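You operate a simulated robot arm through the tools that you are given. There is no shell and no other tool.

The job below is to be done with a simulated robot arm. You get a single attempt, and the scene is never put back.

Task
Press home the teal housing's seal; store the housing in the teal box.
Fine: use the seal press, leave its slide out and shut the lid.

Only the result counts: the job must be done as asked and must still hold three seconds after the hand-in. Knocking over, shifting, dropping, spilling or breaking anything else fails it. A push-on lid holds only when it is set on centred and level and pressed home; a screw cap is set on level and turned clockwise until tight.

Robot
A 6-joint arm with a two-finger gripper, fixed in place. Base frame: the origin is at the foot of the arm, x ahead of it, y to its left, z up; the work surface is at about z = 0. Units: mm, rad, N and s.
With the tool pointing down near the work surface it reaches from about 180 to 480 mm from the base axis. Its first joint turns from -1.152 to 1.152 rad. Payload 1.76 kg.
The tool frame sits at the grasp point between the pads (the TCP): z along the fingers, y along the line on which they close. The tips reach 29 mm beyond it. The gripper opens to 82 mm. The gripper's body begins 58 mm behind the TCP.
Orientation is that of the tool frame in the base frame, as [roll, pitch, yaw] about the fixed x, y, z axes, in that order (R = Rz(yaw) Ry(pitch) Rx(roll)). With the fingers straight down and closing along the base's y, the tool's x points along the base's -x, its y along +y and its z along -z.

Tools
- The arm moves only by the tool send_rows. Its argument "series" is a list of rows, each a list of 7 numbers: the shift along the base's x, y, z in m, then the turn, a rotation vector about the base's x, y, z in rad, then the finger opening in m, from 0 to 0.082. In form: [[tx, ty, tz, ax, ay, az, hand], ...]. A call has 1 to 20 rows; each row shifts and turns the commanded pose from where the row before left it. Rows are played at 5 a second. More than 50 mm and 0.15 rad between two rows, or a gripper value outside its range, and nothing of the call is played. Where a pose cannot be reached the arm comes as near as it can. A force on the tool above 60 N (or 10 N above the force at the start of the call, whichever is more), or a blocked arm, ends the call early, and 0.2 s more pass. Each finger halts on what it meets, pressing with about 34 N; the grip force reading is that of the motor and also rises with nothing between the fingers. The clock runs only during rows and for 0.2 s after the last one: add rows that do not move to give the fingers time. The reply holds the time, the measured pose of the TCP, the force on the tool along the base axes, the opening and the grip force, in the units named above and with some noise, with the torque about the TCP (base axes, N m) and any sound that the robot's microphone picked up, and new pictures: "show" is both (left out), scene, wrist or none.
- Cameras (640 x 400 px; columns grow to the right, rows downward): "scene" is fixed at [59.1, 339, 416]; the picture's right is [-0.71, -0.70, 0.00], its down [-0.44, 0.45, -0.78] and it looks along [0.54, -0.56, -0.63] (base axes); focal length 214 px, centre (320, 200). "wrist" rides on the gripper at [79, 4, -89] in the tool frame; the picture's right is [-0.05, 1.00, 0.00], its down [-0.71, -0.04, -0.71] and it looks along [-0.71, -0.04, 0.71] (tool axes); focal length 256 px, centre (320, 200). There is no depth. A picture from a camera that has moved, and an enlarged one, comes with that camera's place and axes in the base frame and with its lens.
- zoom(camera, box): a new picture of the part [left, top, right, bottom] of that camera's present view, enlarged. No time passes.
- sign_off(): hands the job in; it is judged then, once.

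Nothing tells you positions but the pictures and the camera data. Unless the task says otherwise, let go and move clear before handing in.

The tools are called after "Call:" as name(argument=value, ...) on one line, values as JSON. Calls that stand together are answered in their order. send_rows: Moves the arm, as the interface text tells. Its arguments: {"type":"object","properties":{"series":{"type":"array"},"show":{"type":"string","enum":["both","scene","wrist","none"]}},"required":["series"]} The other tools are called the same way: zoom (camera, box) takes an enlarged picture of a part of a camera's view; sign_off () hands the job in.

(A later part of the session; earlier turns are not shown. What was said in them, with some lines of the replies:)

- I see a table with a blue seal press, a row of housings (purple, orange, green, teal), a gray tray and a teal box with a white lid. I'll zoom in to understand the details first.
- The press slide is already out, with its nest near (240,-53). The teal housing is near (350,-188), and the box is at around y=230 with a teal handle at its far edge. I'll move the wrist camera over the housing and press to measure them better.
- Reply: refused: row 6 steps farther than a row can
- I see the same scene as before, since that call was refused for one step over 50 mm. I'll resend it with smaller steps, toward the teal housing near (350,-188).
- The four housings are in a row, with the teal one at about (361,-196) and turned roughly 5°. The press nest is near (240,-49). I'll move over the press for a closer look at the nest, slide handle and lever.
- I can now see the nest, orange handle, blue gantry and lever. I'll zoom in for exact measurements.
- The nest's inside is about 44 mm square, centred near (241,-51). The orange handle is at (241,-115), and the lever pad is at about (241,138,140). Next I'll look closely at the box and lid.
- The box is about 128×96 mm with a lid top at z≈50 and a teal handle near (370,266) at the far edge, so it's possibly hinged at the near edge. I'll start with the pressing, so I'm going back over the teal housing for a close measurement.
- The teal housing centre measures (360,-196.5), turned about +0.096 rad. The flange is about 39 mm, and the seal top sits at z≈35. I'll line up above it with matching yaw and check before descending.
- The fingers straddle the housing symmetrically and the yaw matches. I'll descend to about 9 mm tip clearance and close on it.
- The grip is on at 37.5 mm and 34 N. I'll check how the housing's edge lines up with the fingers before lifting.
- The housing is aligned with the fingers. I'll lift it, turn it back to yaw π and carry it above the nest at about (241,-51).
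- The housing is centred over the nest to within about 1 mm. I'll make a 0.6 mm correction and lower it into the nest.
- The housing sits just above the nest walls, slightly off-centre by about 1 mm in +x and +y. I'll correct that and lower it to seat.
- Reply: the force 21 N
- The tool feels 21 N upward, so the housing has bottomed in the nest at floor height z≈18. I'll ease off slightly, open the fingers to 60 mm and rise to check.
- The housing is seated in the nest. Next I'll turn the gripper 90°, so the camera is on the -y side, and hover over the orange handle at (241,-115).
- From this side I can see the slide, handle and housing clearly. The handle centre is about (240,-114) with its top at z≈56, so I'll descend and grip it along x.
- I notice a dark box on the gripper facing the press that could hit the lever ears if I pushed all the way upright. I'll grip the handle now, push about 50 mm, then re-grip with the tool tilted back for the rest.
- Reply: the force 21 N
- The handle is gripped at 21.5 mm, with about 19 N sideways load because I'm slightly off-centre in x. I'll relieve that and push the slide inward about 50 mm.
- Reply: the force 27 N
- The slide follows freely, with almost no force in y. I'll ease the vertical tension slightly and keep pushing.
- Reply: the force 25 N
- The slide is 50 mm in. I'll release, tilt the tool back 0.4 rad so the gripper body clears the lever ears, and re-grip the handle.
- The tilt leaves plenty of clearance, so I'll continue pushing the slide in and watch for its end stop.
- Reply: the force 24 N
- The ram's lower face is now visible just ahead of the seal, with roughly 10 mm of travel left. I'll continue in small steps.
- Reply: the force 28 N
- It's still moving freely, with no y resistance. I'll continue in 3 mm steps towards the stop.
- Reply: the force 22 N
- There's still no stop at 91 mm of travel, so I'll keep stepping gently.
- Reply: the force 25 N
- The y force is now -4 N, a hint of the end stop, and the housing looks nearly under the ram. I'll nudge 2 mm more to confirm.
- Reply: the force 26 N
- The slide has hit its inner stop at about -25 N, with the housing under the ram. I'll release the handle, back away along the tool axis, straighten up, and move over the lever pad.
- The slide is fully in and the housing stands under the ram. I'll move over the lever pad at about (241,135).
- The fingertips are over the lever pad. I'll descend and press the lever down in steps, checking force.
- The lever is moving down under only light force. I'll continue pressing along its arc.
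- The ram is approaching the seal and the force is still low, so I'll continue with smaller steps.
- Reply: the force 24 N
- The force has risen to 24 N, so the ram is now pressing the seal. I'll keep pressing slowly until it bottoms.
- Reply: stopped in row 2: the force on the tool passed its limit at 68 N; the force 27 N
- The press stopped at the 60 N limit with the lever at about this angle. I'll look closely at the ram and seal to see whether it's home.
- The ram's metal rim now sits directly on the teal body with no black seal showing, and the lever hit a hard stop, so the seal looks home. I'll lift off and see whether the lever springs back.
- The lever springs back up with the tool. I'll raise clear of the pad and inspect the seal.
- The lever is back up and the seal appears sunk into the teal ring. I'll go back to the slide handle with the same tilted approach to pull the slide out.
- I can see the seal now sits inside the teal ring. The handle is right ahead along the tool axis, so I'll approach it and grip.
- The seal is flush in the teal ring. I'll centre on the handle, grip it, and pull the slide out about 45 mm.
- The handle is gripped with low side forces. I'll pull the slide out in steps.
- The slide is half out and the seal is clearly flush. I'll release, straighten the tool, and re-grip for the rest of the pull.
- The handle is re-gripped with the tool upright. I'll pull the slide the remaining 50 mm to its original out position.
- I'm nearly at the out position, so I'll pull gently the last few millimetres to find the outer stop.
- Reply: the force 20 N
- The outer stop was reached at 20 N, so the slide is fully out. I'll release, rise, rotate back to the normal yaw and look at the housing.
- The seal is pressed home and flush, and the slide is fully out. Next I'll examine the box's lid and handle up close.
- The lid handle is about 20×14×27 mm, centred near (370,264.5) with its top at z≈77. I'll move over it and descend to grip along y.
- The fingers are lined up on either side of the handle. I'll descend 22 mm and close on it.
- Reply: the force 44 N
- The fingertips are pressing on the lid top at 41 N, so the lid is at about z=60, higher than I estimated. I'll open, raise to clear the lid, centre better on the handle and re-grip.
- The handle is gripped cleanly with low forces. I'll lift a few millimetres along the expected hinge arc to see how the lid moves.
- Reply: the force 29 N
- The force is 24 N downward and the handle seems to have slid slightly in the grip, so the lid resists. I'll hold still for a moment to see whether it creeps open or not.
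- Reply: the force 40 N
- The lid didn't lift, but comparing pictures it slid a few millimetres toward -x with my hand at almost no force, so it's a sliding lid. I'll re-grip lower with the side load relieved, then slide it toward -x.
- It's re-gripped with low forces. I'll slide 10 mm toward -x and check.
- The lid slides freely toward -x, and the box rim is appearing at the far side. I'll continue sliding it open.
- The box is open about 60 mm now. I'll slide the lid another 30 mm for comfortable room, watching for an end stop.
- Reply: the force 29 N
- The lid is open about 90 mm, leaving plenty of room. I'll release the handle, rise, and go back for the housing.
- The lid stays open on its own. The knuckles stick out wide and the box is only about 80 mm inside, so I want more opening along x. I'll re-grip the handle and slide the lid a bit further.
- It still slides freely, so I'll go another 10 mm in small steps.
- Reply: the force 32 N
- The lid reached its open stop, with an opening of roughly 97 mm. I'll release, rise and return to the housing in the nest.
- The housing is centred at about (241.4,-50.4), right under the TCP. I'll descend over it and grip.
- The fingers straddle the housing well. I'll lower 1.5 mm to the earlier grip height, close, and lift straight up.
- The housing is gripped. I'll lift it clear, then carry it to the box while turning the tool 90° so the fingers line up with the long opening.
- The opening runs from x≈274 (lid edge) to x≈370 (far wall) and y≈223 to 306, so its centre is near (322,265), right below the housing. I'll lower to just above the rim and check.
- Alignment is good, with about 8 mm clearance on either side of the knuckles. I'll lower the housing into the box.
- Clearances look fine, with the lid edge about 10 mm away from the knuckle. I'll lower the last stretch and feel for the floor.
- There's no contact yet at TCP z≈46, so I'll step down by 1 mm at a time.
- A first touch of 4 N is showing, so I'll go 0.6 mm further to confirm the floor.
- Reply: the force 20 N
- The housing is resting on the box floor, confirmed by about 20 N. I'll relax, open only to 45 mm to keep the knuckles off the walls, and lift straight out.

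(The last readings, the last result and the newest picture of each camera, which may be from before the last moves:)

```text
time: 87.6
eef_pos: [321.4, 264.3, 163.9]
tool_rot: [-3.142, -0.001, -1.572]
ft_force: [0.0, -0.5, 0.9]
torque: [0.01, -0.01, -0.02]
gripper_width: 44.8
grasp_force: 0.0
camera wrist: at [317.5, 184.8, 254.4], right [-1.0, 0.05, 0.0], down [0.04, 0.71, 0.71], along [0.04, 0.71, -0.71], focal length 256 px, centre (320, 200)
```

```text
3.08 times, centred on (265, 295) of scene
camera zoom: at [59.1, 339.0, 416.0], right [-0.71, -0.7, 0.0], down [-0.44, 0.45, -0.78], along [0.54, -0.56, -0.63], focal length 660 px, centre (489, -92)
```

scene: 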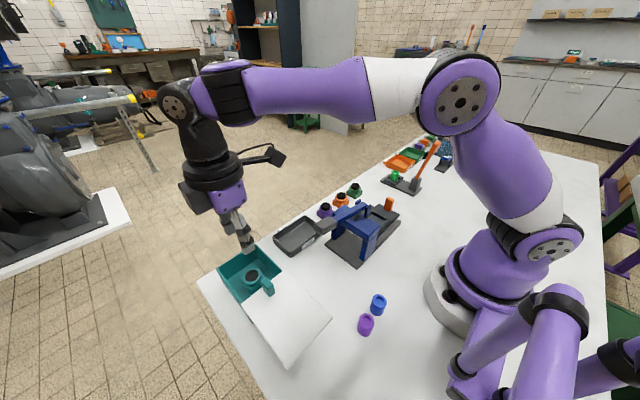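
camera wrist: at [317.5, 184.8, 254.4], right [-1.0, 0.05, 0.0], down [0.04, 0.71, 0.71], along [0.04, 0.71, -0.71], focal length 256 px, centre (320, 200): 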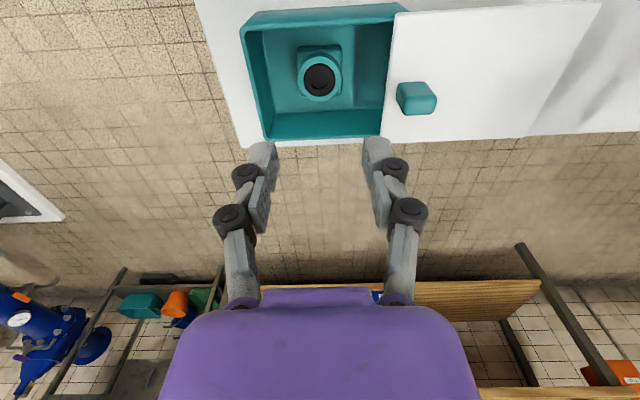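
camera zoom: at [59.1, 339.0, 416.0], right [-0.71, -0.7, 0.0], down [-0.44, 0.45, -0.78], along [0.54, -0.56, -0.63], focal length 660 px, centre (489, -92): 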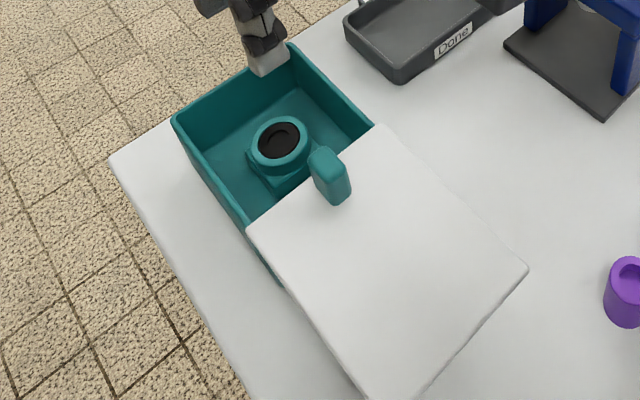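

The housing is standing upright in the box. Now I'll close the lid, so I'm moving over the handle at about (257,265).

Call:
send_rows(series=[[-0.032, 0, 0, 0, 0, 0, 0.06], [-0.032, 0, 0, 0, 0, 0, 0.06], [0, 0, -0.03, 0, 0, 0, 0.06], [0, 0, 0, 0, 0, 0, 0.06]])

Call:
zoom(camera="wrist", box=[220, 40, 420, 200])

Call:
zoom(camera="scene", box=[190, 210, 340, 340])

```text
time: 88.6
eef_pos: [258.1, 264.6, 132.1]
tool_rot: [-3.138, 0.001, -1.57]
ft_force: [-0.6, -0.1, 1.0]
torque: [-0.02, 0.03, -0.02]
gripper_width: 60.1
grasp_force: 0.1
camera wrist: at [253.7, 185.3, 223.2], right [-1.0, 0.05, 0.0], down [0.04, 0.71, 0.71], along [0.04, 0.71, -0.71], focal length 256 px, centre (320, 200)
```

scene: 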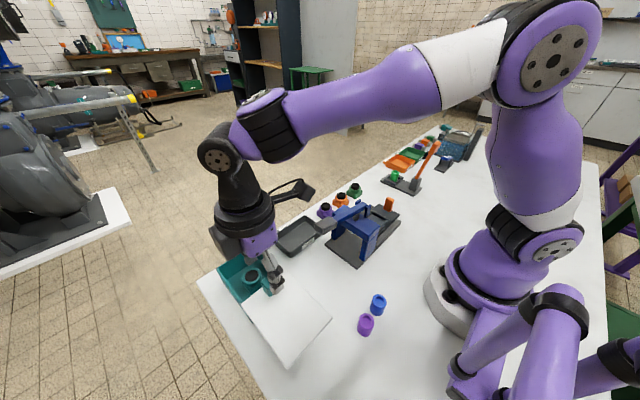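
wrist: 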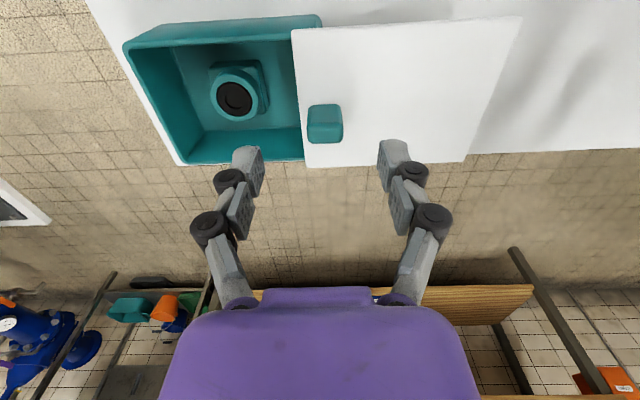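

```text
2.50 times, centred on (320, 120) of wrist
camera zoom: at [253.7, 185.3, 223.2], right [-1.0, 0.05, 0.0], down [0.04, 0.71, 0.71], along [0.04, 0.71, -0.71], focal length 640 px, centre (320, 400)
```

zoom: 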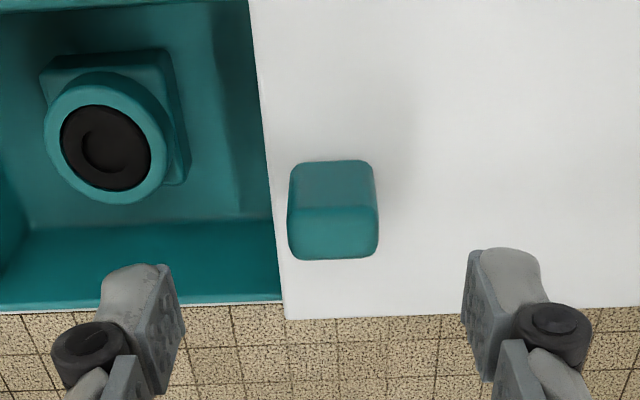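

```text
3.08 times, centred on (265, 275) of scene
camera zoom: at [59.1, 339.0, 416.0], right [-0.71, -0.7, 0.0], down [-0.44, 0.45, -0.78], along [0.54, -0.56, -0.63], focal length 660 px, centre (489, -31)
```

zoom: 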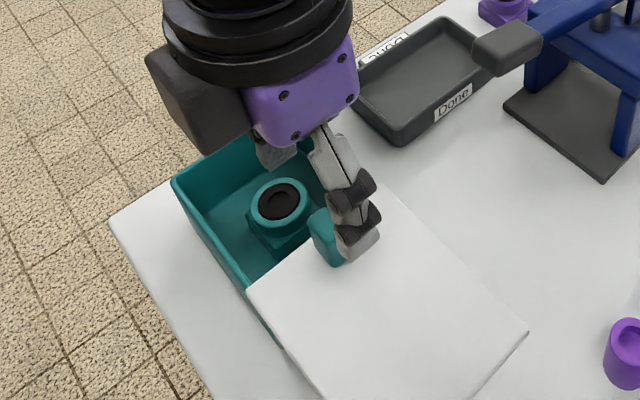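

The handle is centred at about x=255. I'll shift 2.5 mm, descend so the tips clear the lid, and grip the handle along x.

Call:
send_rows(series=[[-0.0025, 0.001, -0.02, 0, 0, 0, 0.06], [0, 0, -0.018, 0, 0, 0, 0.06], [0, 0, 0, 0, 0, 0, 0.04], [0, 0, 0, 0, 0, 0, 0.015], [0, 0, 0, 0, 0, 0, 0.015], [0, 0, 0, 0, 0, 0, 0.015]])

Call:
zoom(camera="wrist", box=[220, 60, 420, 220])

```text
time: 90.0
eef_pos: [256.0, 266.1, 95.8]
tool_rot: [-3.137, 0.001, -1.57]
ft_force: [-0.2, 0.3, 1.7]
torque: [0.14, 0.0, -0.01]
gripper_width: 21.4
grasp_force: 36.2
camera wrist: at [251.6, 186.5, 186.1], right [-1.0, 0.05, 0.0], down [0.04, 0.71, 0.71], along [0.04, 0.71, -0.71], focal length 256 px, centre (320, 200)
```

scene: 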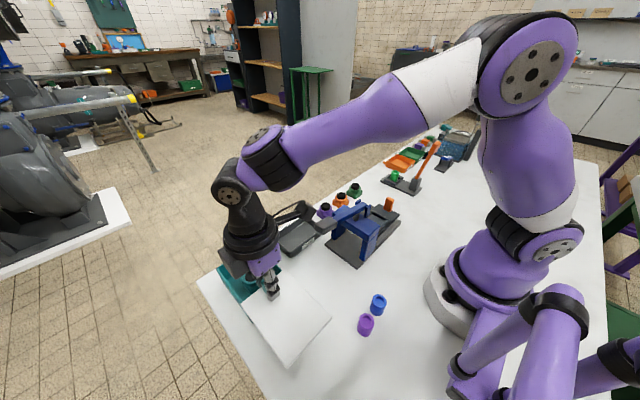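
wrist: 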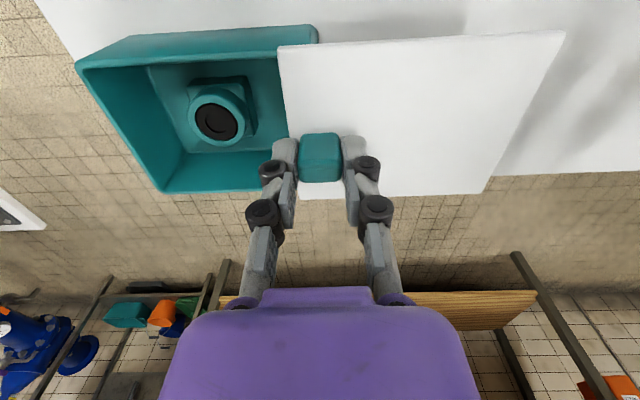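

```text
2.50 times, centred on (320, 140) of wrist
camera zoom: at [251.6, 186.5, 186.1], right [-1.0, 0.05, 0.0], down [0.04, 0.71, 0.71], along [0.04, 0.71, -0.71], focal length 640 px, centre (320, 350)
```

zoom: 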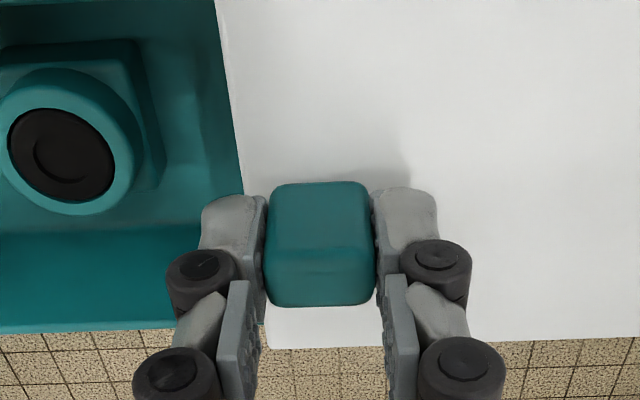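

The handle is gripped with negligible forces. I'll slide the lid closed in +x.

Call:
send_rows(series=[[0.005, 0, 0, 0, 0, 0, 0.015], [0.01, 0, 0, 0, 0, 0, 0.015], [0.01, 0, 0, 0, 0, 0, 0.015], [0.01, 0, 0, 0, 0, 0, 0.015], [0.01, 0, 0, 0, 0, 0, 0.015], [0.01, 0, 0, 0, 0, 0, 0.015], [0, 0, 0, 0, 0, 0, 0.015]])

Call:
zoom(camera="scene", box=[190, 210, 340, 340])

```text
time: 91.6
eef_pos: [310.8, 266.4, 95.6]
tool_rot: [-3.137, 0.001, -1.571]
ft_force: [0.0, -10.2, 9.5]
torque: [-0.55, 0.02, -0.02]
gripper_width: 21.6
grasp_force: 36.2
camera wrist: at [306.5, 186.6, 186.1], right [-1.0, 0.05, 0.0], down [0.04, 0.71, 0.71], along [0.04, 0.71, -0.71], focal length 256 px, centre (320, 200)
```

scene: 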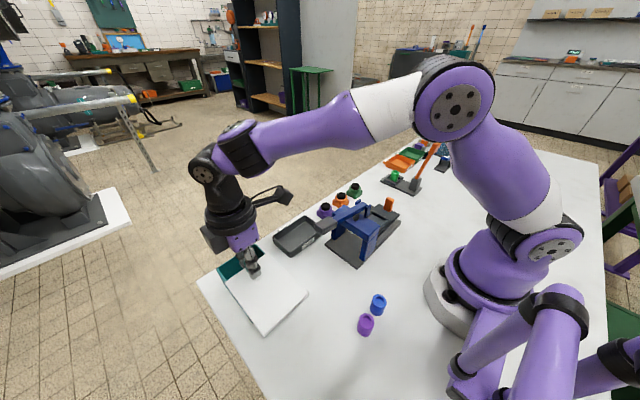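
wrist: 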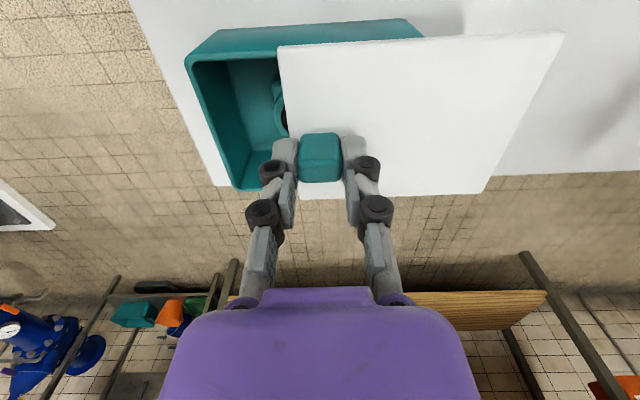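

```text
3.08 times, centred on (265, 275) of scene
camera zoom: at [59.1, 339.0, 416.1], right [-0.71, -0.7, 0.0], down [-0.44, 0.45, -0.78], along [0.54, -0.56, -0.63], focal length 660 px, centre (489, -31)
```

zoom: 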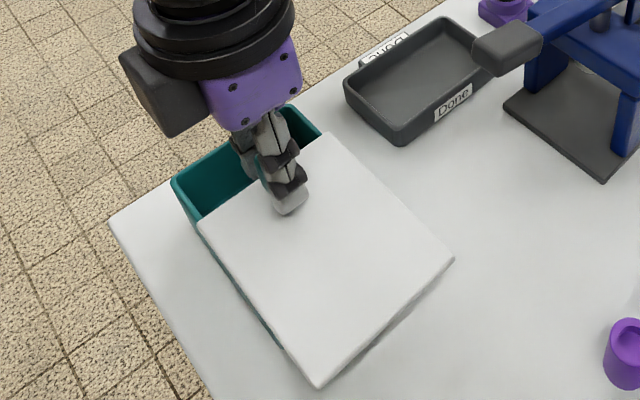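

The lid is sliding smoothly. I'll continue towards closed.

Call:
send_rows(series=[[0.01, -0.0004, 0, 0, 0, 0, 0.015], [0.01, 0, 0, 0, 0, 0, 0.015], [0.01, 0, 0, 0, 0, 0, 0.015], [0.008, 0, 0, 0, 0, 0, 0.015], [0.004, 0, 0, 0, 0, 0, 0.015], [0, 0, 0, 0, 0, 0, 0.015]])

Call:
zoom(camera="scene", box=[200, 230, 310, 330])

```text
time: 93.0
eef_pos: [353.3, 266.6, 94.5]
tool_rot: [-3.138, -0.001, -1.573]
ft_force: [0.8, -7.1, 13.6]
torque: [-0.32, 0.0, -0.02]
gripper_width: 21.1
grasp_force: 35.8
camera wrist: at [348.7, 186.5, 185.9], right [-1.0, 0.05, 0.0], down [0.03, 0.71, 0.71], along [0.04, 0.71, -0.71], focal length 256 px, centre (320, 200)
```

scene: 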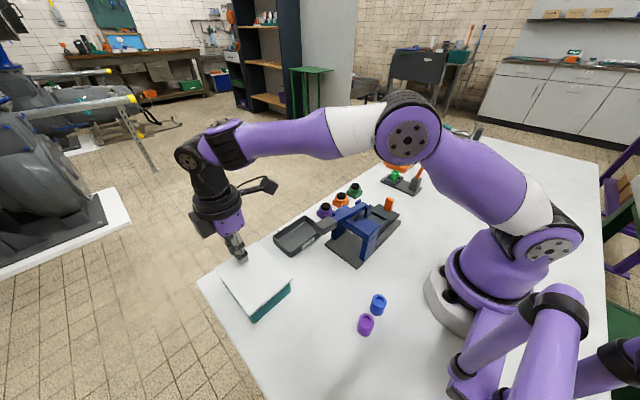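
wrist: 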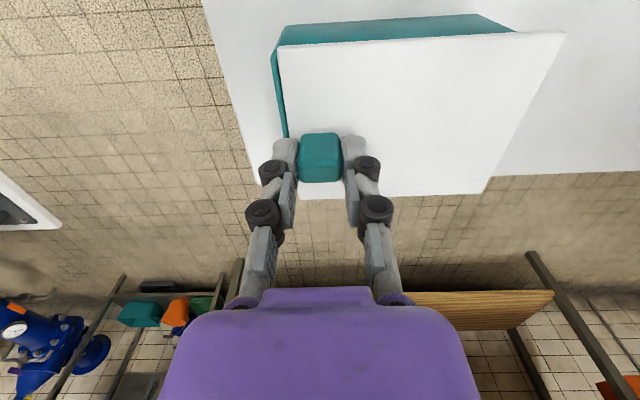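

```text
4.00 times, centred on (255, 280) of scene
camera zoom: at [59.0, 339.0, 416.1], right [-0.71, -0.7, 0.0], down [-0.44, 0.45, -0.78], along [0.54, -0.56, -0.63], focal length 858 px, centre (580, -120)
```

zoom: 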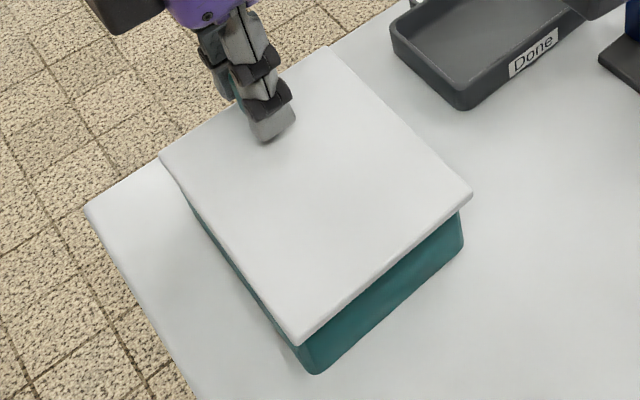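

Only a few millimetres remain compared with the starting picture. I'll push gently until the stop.

Call:
send_rows(series=[[0.002, -0.0002, 0, 0, 0, 0, 0.015], [0.0015, 0, 0, 0, 0, 0, 0.015], [0.0015, 0, 0, 0, 0, 0, 0.015], [0, 0, 0, 0, 0, 0, 0.015]], show="none")

```text
time: 94.0
eef_pos: [358.2, 266.4, 95.0]
tool_rot: [-3.137, 0.001, -1.568]
ft_force: [-0.2, 3.2, 15.0]
torque: [-0.13, 0.02, -0.05]
gripper_width: 21.5
grasp_force: 35.7
```

There's no stop yet, so I'll continue in 1 mm steps.

Call:
send_rows(series=[[0.001, 0, 0, 0, 0, 0, 0.015], [0.001, 0, 0, 0, 0, 0, 0.015], [0.001, 0, 0, 0, 0, 0, 0.015], [0, 0, 0, 0, 0, 0, 0.015]])

Call:
zoom(camera="scene", box=[200, 230, 310, 330])

Call:
zoom(camera="wrist", box=[220, 0, 420, 160])

```text
time: 95.0
eef_pos: [360.0, 266.4, 94.4]
tool_rot: [-3.137, 0.0, -1.567]
ft_force: [-8.3, 13.1, 19.9]
torque: [0.06, 0.29, -0.07]
gripper_width: 21.2
grasp_force: 35.5
camera wrist: at [356.3, 186.5, 185.8], right [-1.0, 0.05, 0.0], down [0.03, 0.71, 0.71], along [0.04, 0.71, -0.71], focal length 256 px, centre (320, 200)
```

scene: 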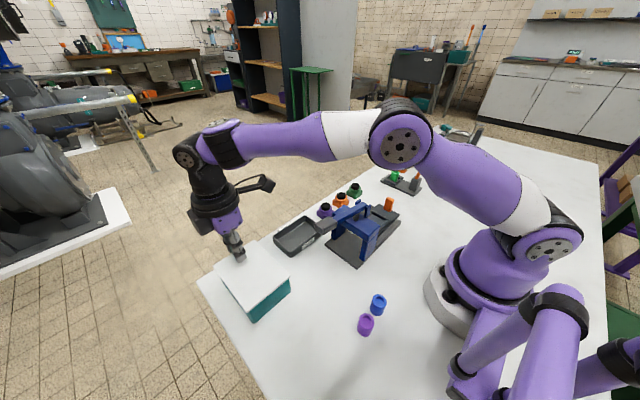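
wrist: 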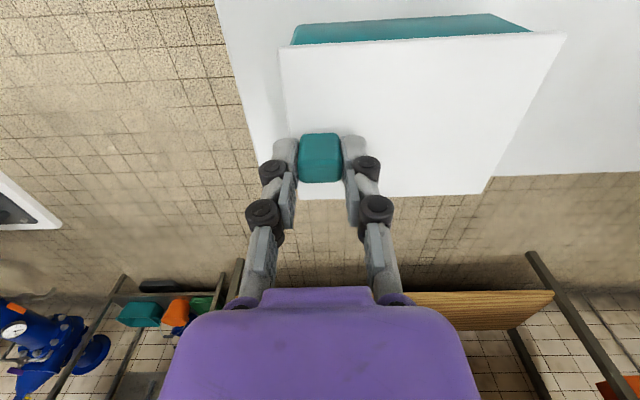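

```text
4.00 times, centred on (255, 280) of scene
camera zoom: at [59.0, 339.0, 416.1], right [-0.71, -0.7, 0.0], down [-0.44, 0.45, -0.78], along [0.54, -0.56, -0.63], focal length 858 px, centre (580, -120)
```

zoom: 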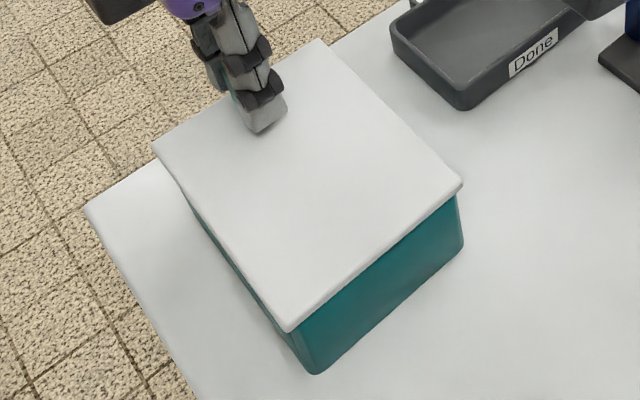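

```text
2.50 times, centred on (320, 80) of wrist
camera zoom: at [356.3, 186.5, 185.8], right [-1.0, 0.05, 0.0], down [0.03, 0.71, 0.71], along [0.04, 0.71, -0.71], focal length 640 px, centre (320, 500)
```

zoom: 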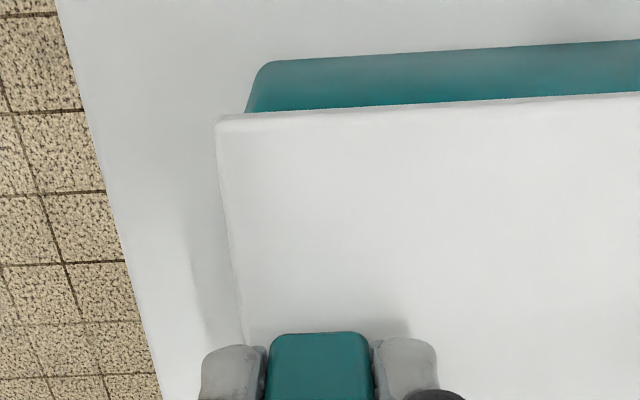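

The lid corners now match the starting picture and the stop is engaging at -8 N. I'll give a final small push to be sure it's fully shut.

Call:
send_rows(series=[[0.001, -0.0004, -0.0002, 0, 0, 0, 0.015], [0.0005, 0, 0, 0, 0, 0, 0.015], [0, 0, 0, 0, 0, 0, 0.015]], show="none")

```text
time: 95.8
eef_pos: [361.3, 266.4, 94.4]
tool_rot: [3.141, -0.002, -1.567]
ft_force: [-30.4, 18.7, 16.2]
torque: [0.41, 0.93, -0.14]
gripper_width: 21.5
grasp_force: 36.3
```

The lid is against its closed stop at -30 N. I'll relax the push, open the fingers, and lift away.

Call:
send_rows(series=[[-0.0014, 0.0006, 0, 0, 0, 0, 0.015], [0, 0, 0, 0, 0, 0, 0.03], [0, 0, 0, 0, 0, 0, 0.04], [0, 0, 0.03, 0, 0, 0, 0.04], [0, 0, 0.04, 0, 0, 0, 0.04], [0, 0, 0.04, 0, 0, 0, 0.04], [-0.03, 0, 0.02, 0, 0, 0, 0.04], [-0.03, -0.02, 0.02, 0, 0, 0, 0.04], [-0.03, -0.03, 0, 0, 0, 0, 0.04], [0, -0.04, 0, 0, 0, 0, 0.04], [0, 0, 0, 0, 0, 0, 0.04]])

Call:
zoom(camera="scene", box=[200, 230, 310, 330])

Call:
zoom(camera="scene", box=[290, 160, 430, 270])

Call:
zoom(camera="wrist", box=[100, 0, 420, 200])

```text
time: 98.2
eef_pos: [267.0, 172.1, 242.1]
tool_rot: [-3.138, -0.001, -1.57]
ft_force: [0.5, -0.6, 0.5]
torque: [-0.03, 0.01, 0.02]
gripper_width: 40.1
grasp_force: 0.0
out of reach, approached as far as the arm can: row 6
camera wrist: at [262.6, 93.2, 333.8], right [-1.0, 0.05, 0.0], down [0.03, 0.71, 0.71], along [0.04, 0.71, -0.71], focal length 256 px, centre (320, 200)
```

scene: 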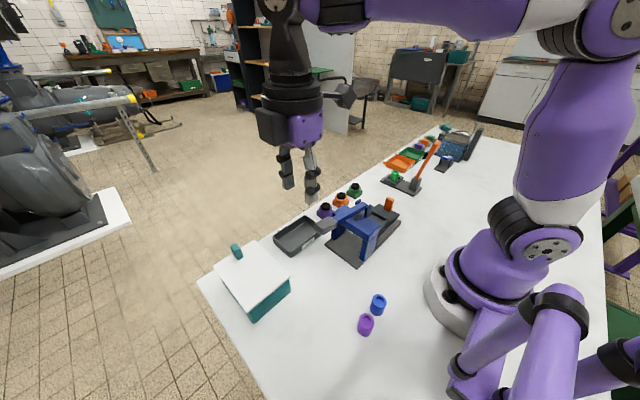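
wrist: 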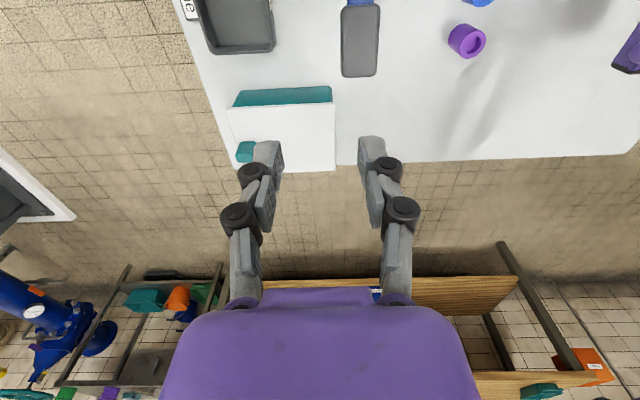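

```text
4.00 times, centred on (255, 280) of scene
camera zoom: at [59.1, 339.0, 416.0], right [-0.71, -0.7, 0.0], down [-0.44, 0.45, -0.78], along [0.54, -0.56, -0.63], focal length 858 px, centre (580, -120)
```

zoom: 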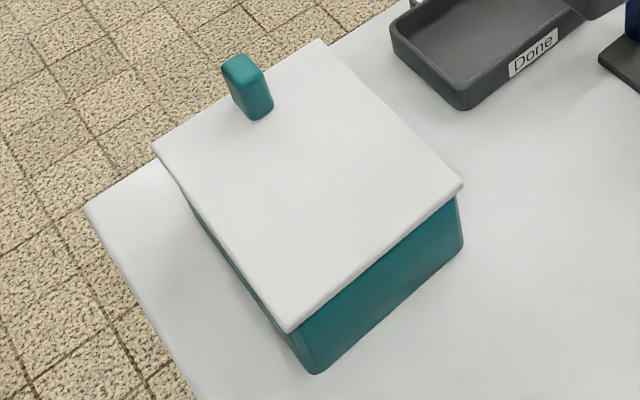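

```text
3.64 times, centred on (360, 215) of scene
camera zoom: at [59.1, 339.0, 416.0], right [-0.71, -0.7, 0.0], down [-0.44, 0.45, -0.78], along [0.54, -0.56, -0.63], focal length 780 px, centre (174, 146)
```

zoom: 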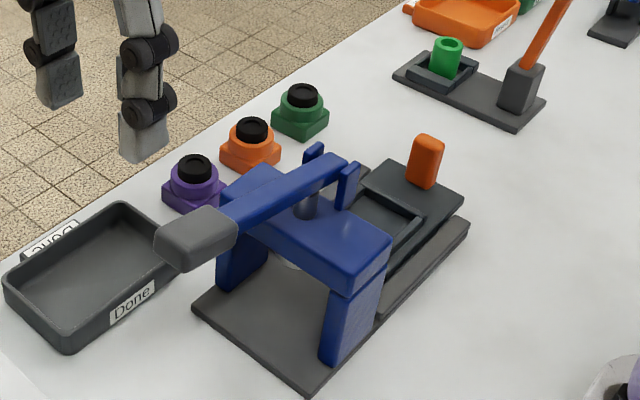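

```text
2.00 times, centred on (260, 100) of wrist
camera zoom: at [262.6, 93.2, 333.8], right [-1.0, 0.05, 0.0], down [0.03, 0.71, 0.71], along [0.04, 0.71, -0.71], focal length 512 px, centre (440, 400)
```

zoom: 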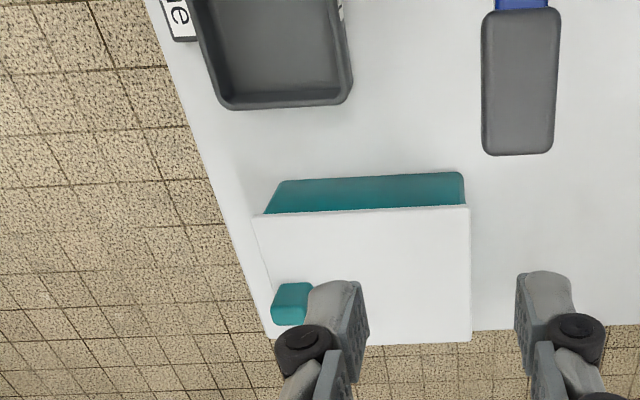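

The lid is shut exactly as at the start, the slide is fully out, the lever is up, and nothing else has been disturbed. The arm is clear and the hand is open, so I'm handing in.

Call:
sign_off()

```text
The job is handed in.
```

I pressed the teal housing's seal home in the seal press, and the housing now stands upright inside the teal box with the lid shut. I've handed the job in; no verdict has come back yet.

- **Seal:** I pushed the slide in and pressed the lever until it hit a hard stop, at about 68 N on the tool. In the pictures afterwards the seal was flush with the teal ring.
- **Slide:** I pulled it back to its outer stop and left it out. The lever sprang back up by itself.
- **Box:** the lid turned out to be a sliding one. I slid it open, set the housing on the box floor, and pushed the lid back against its closed stop. Its corners line up with the starting picture.
- **Everything else:** nothing else looks moved in the last pictures. The hand is open and clear of the box and press.
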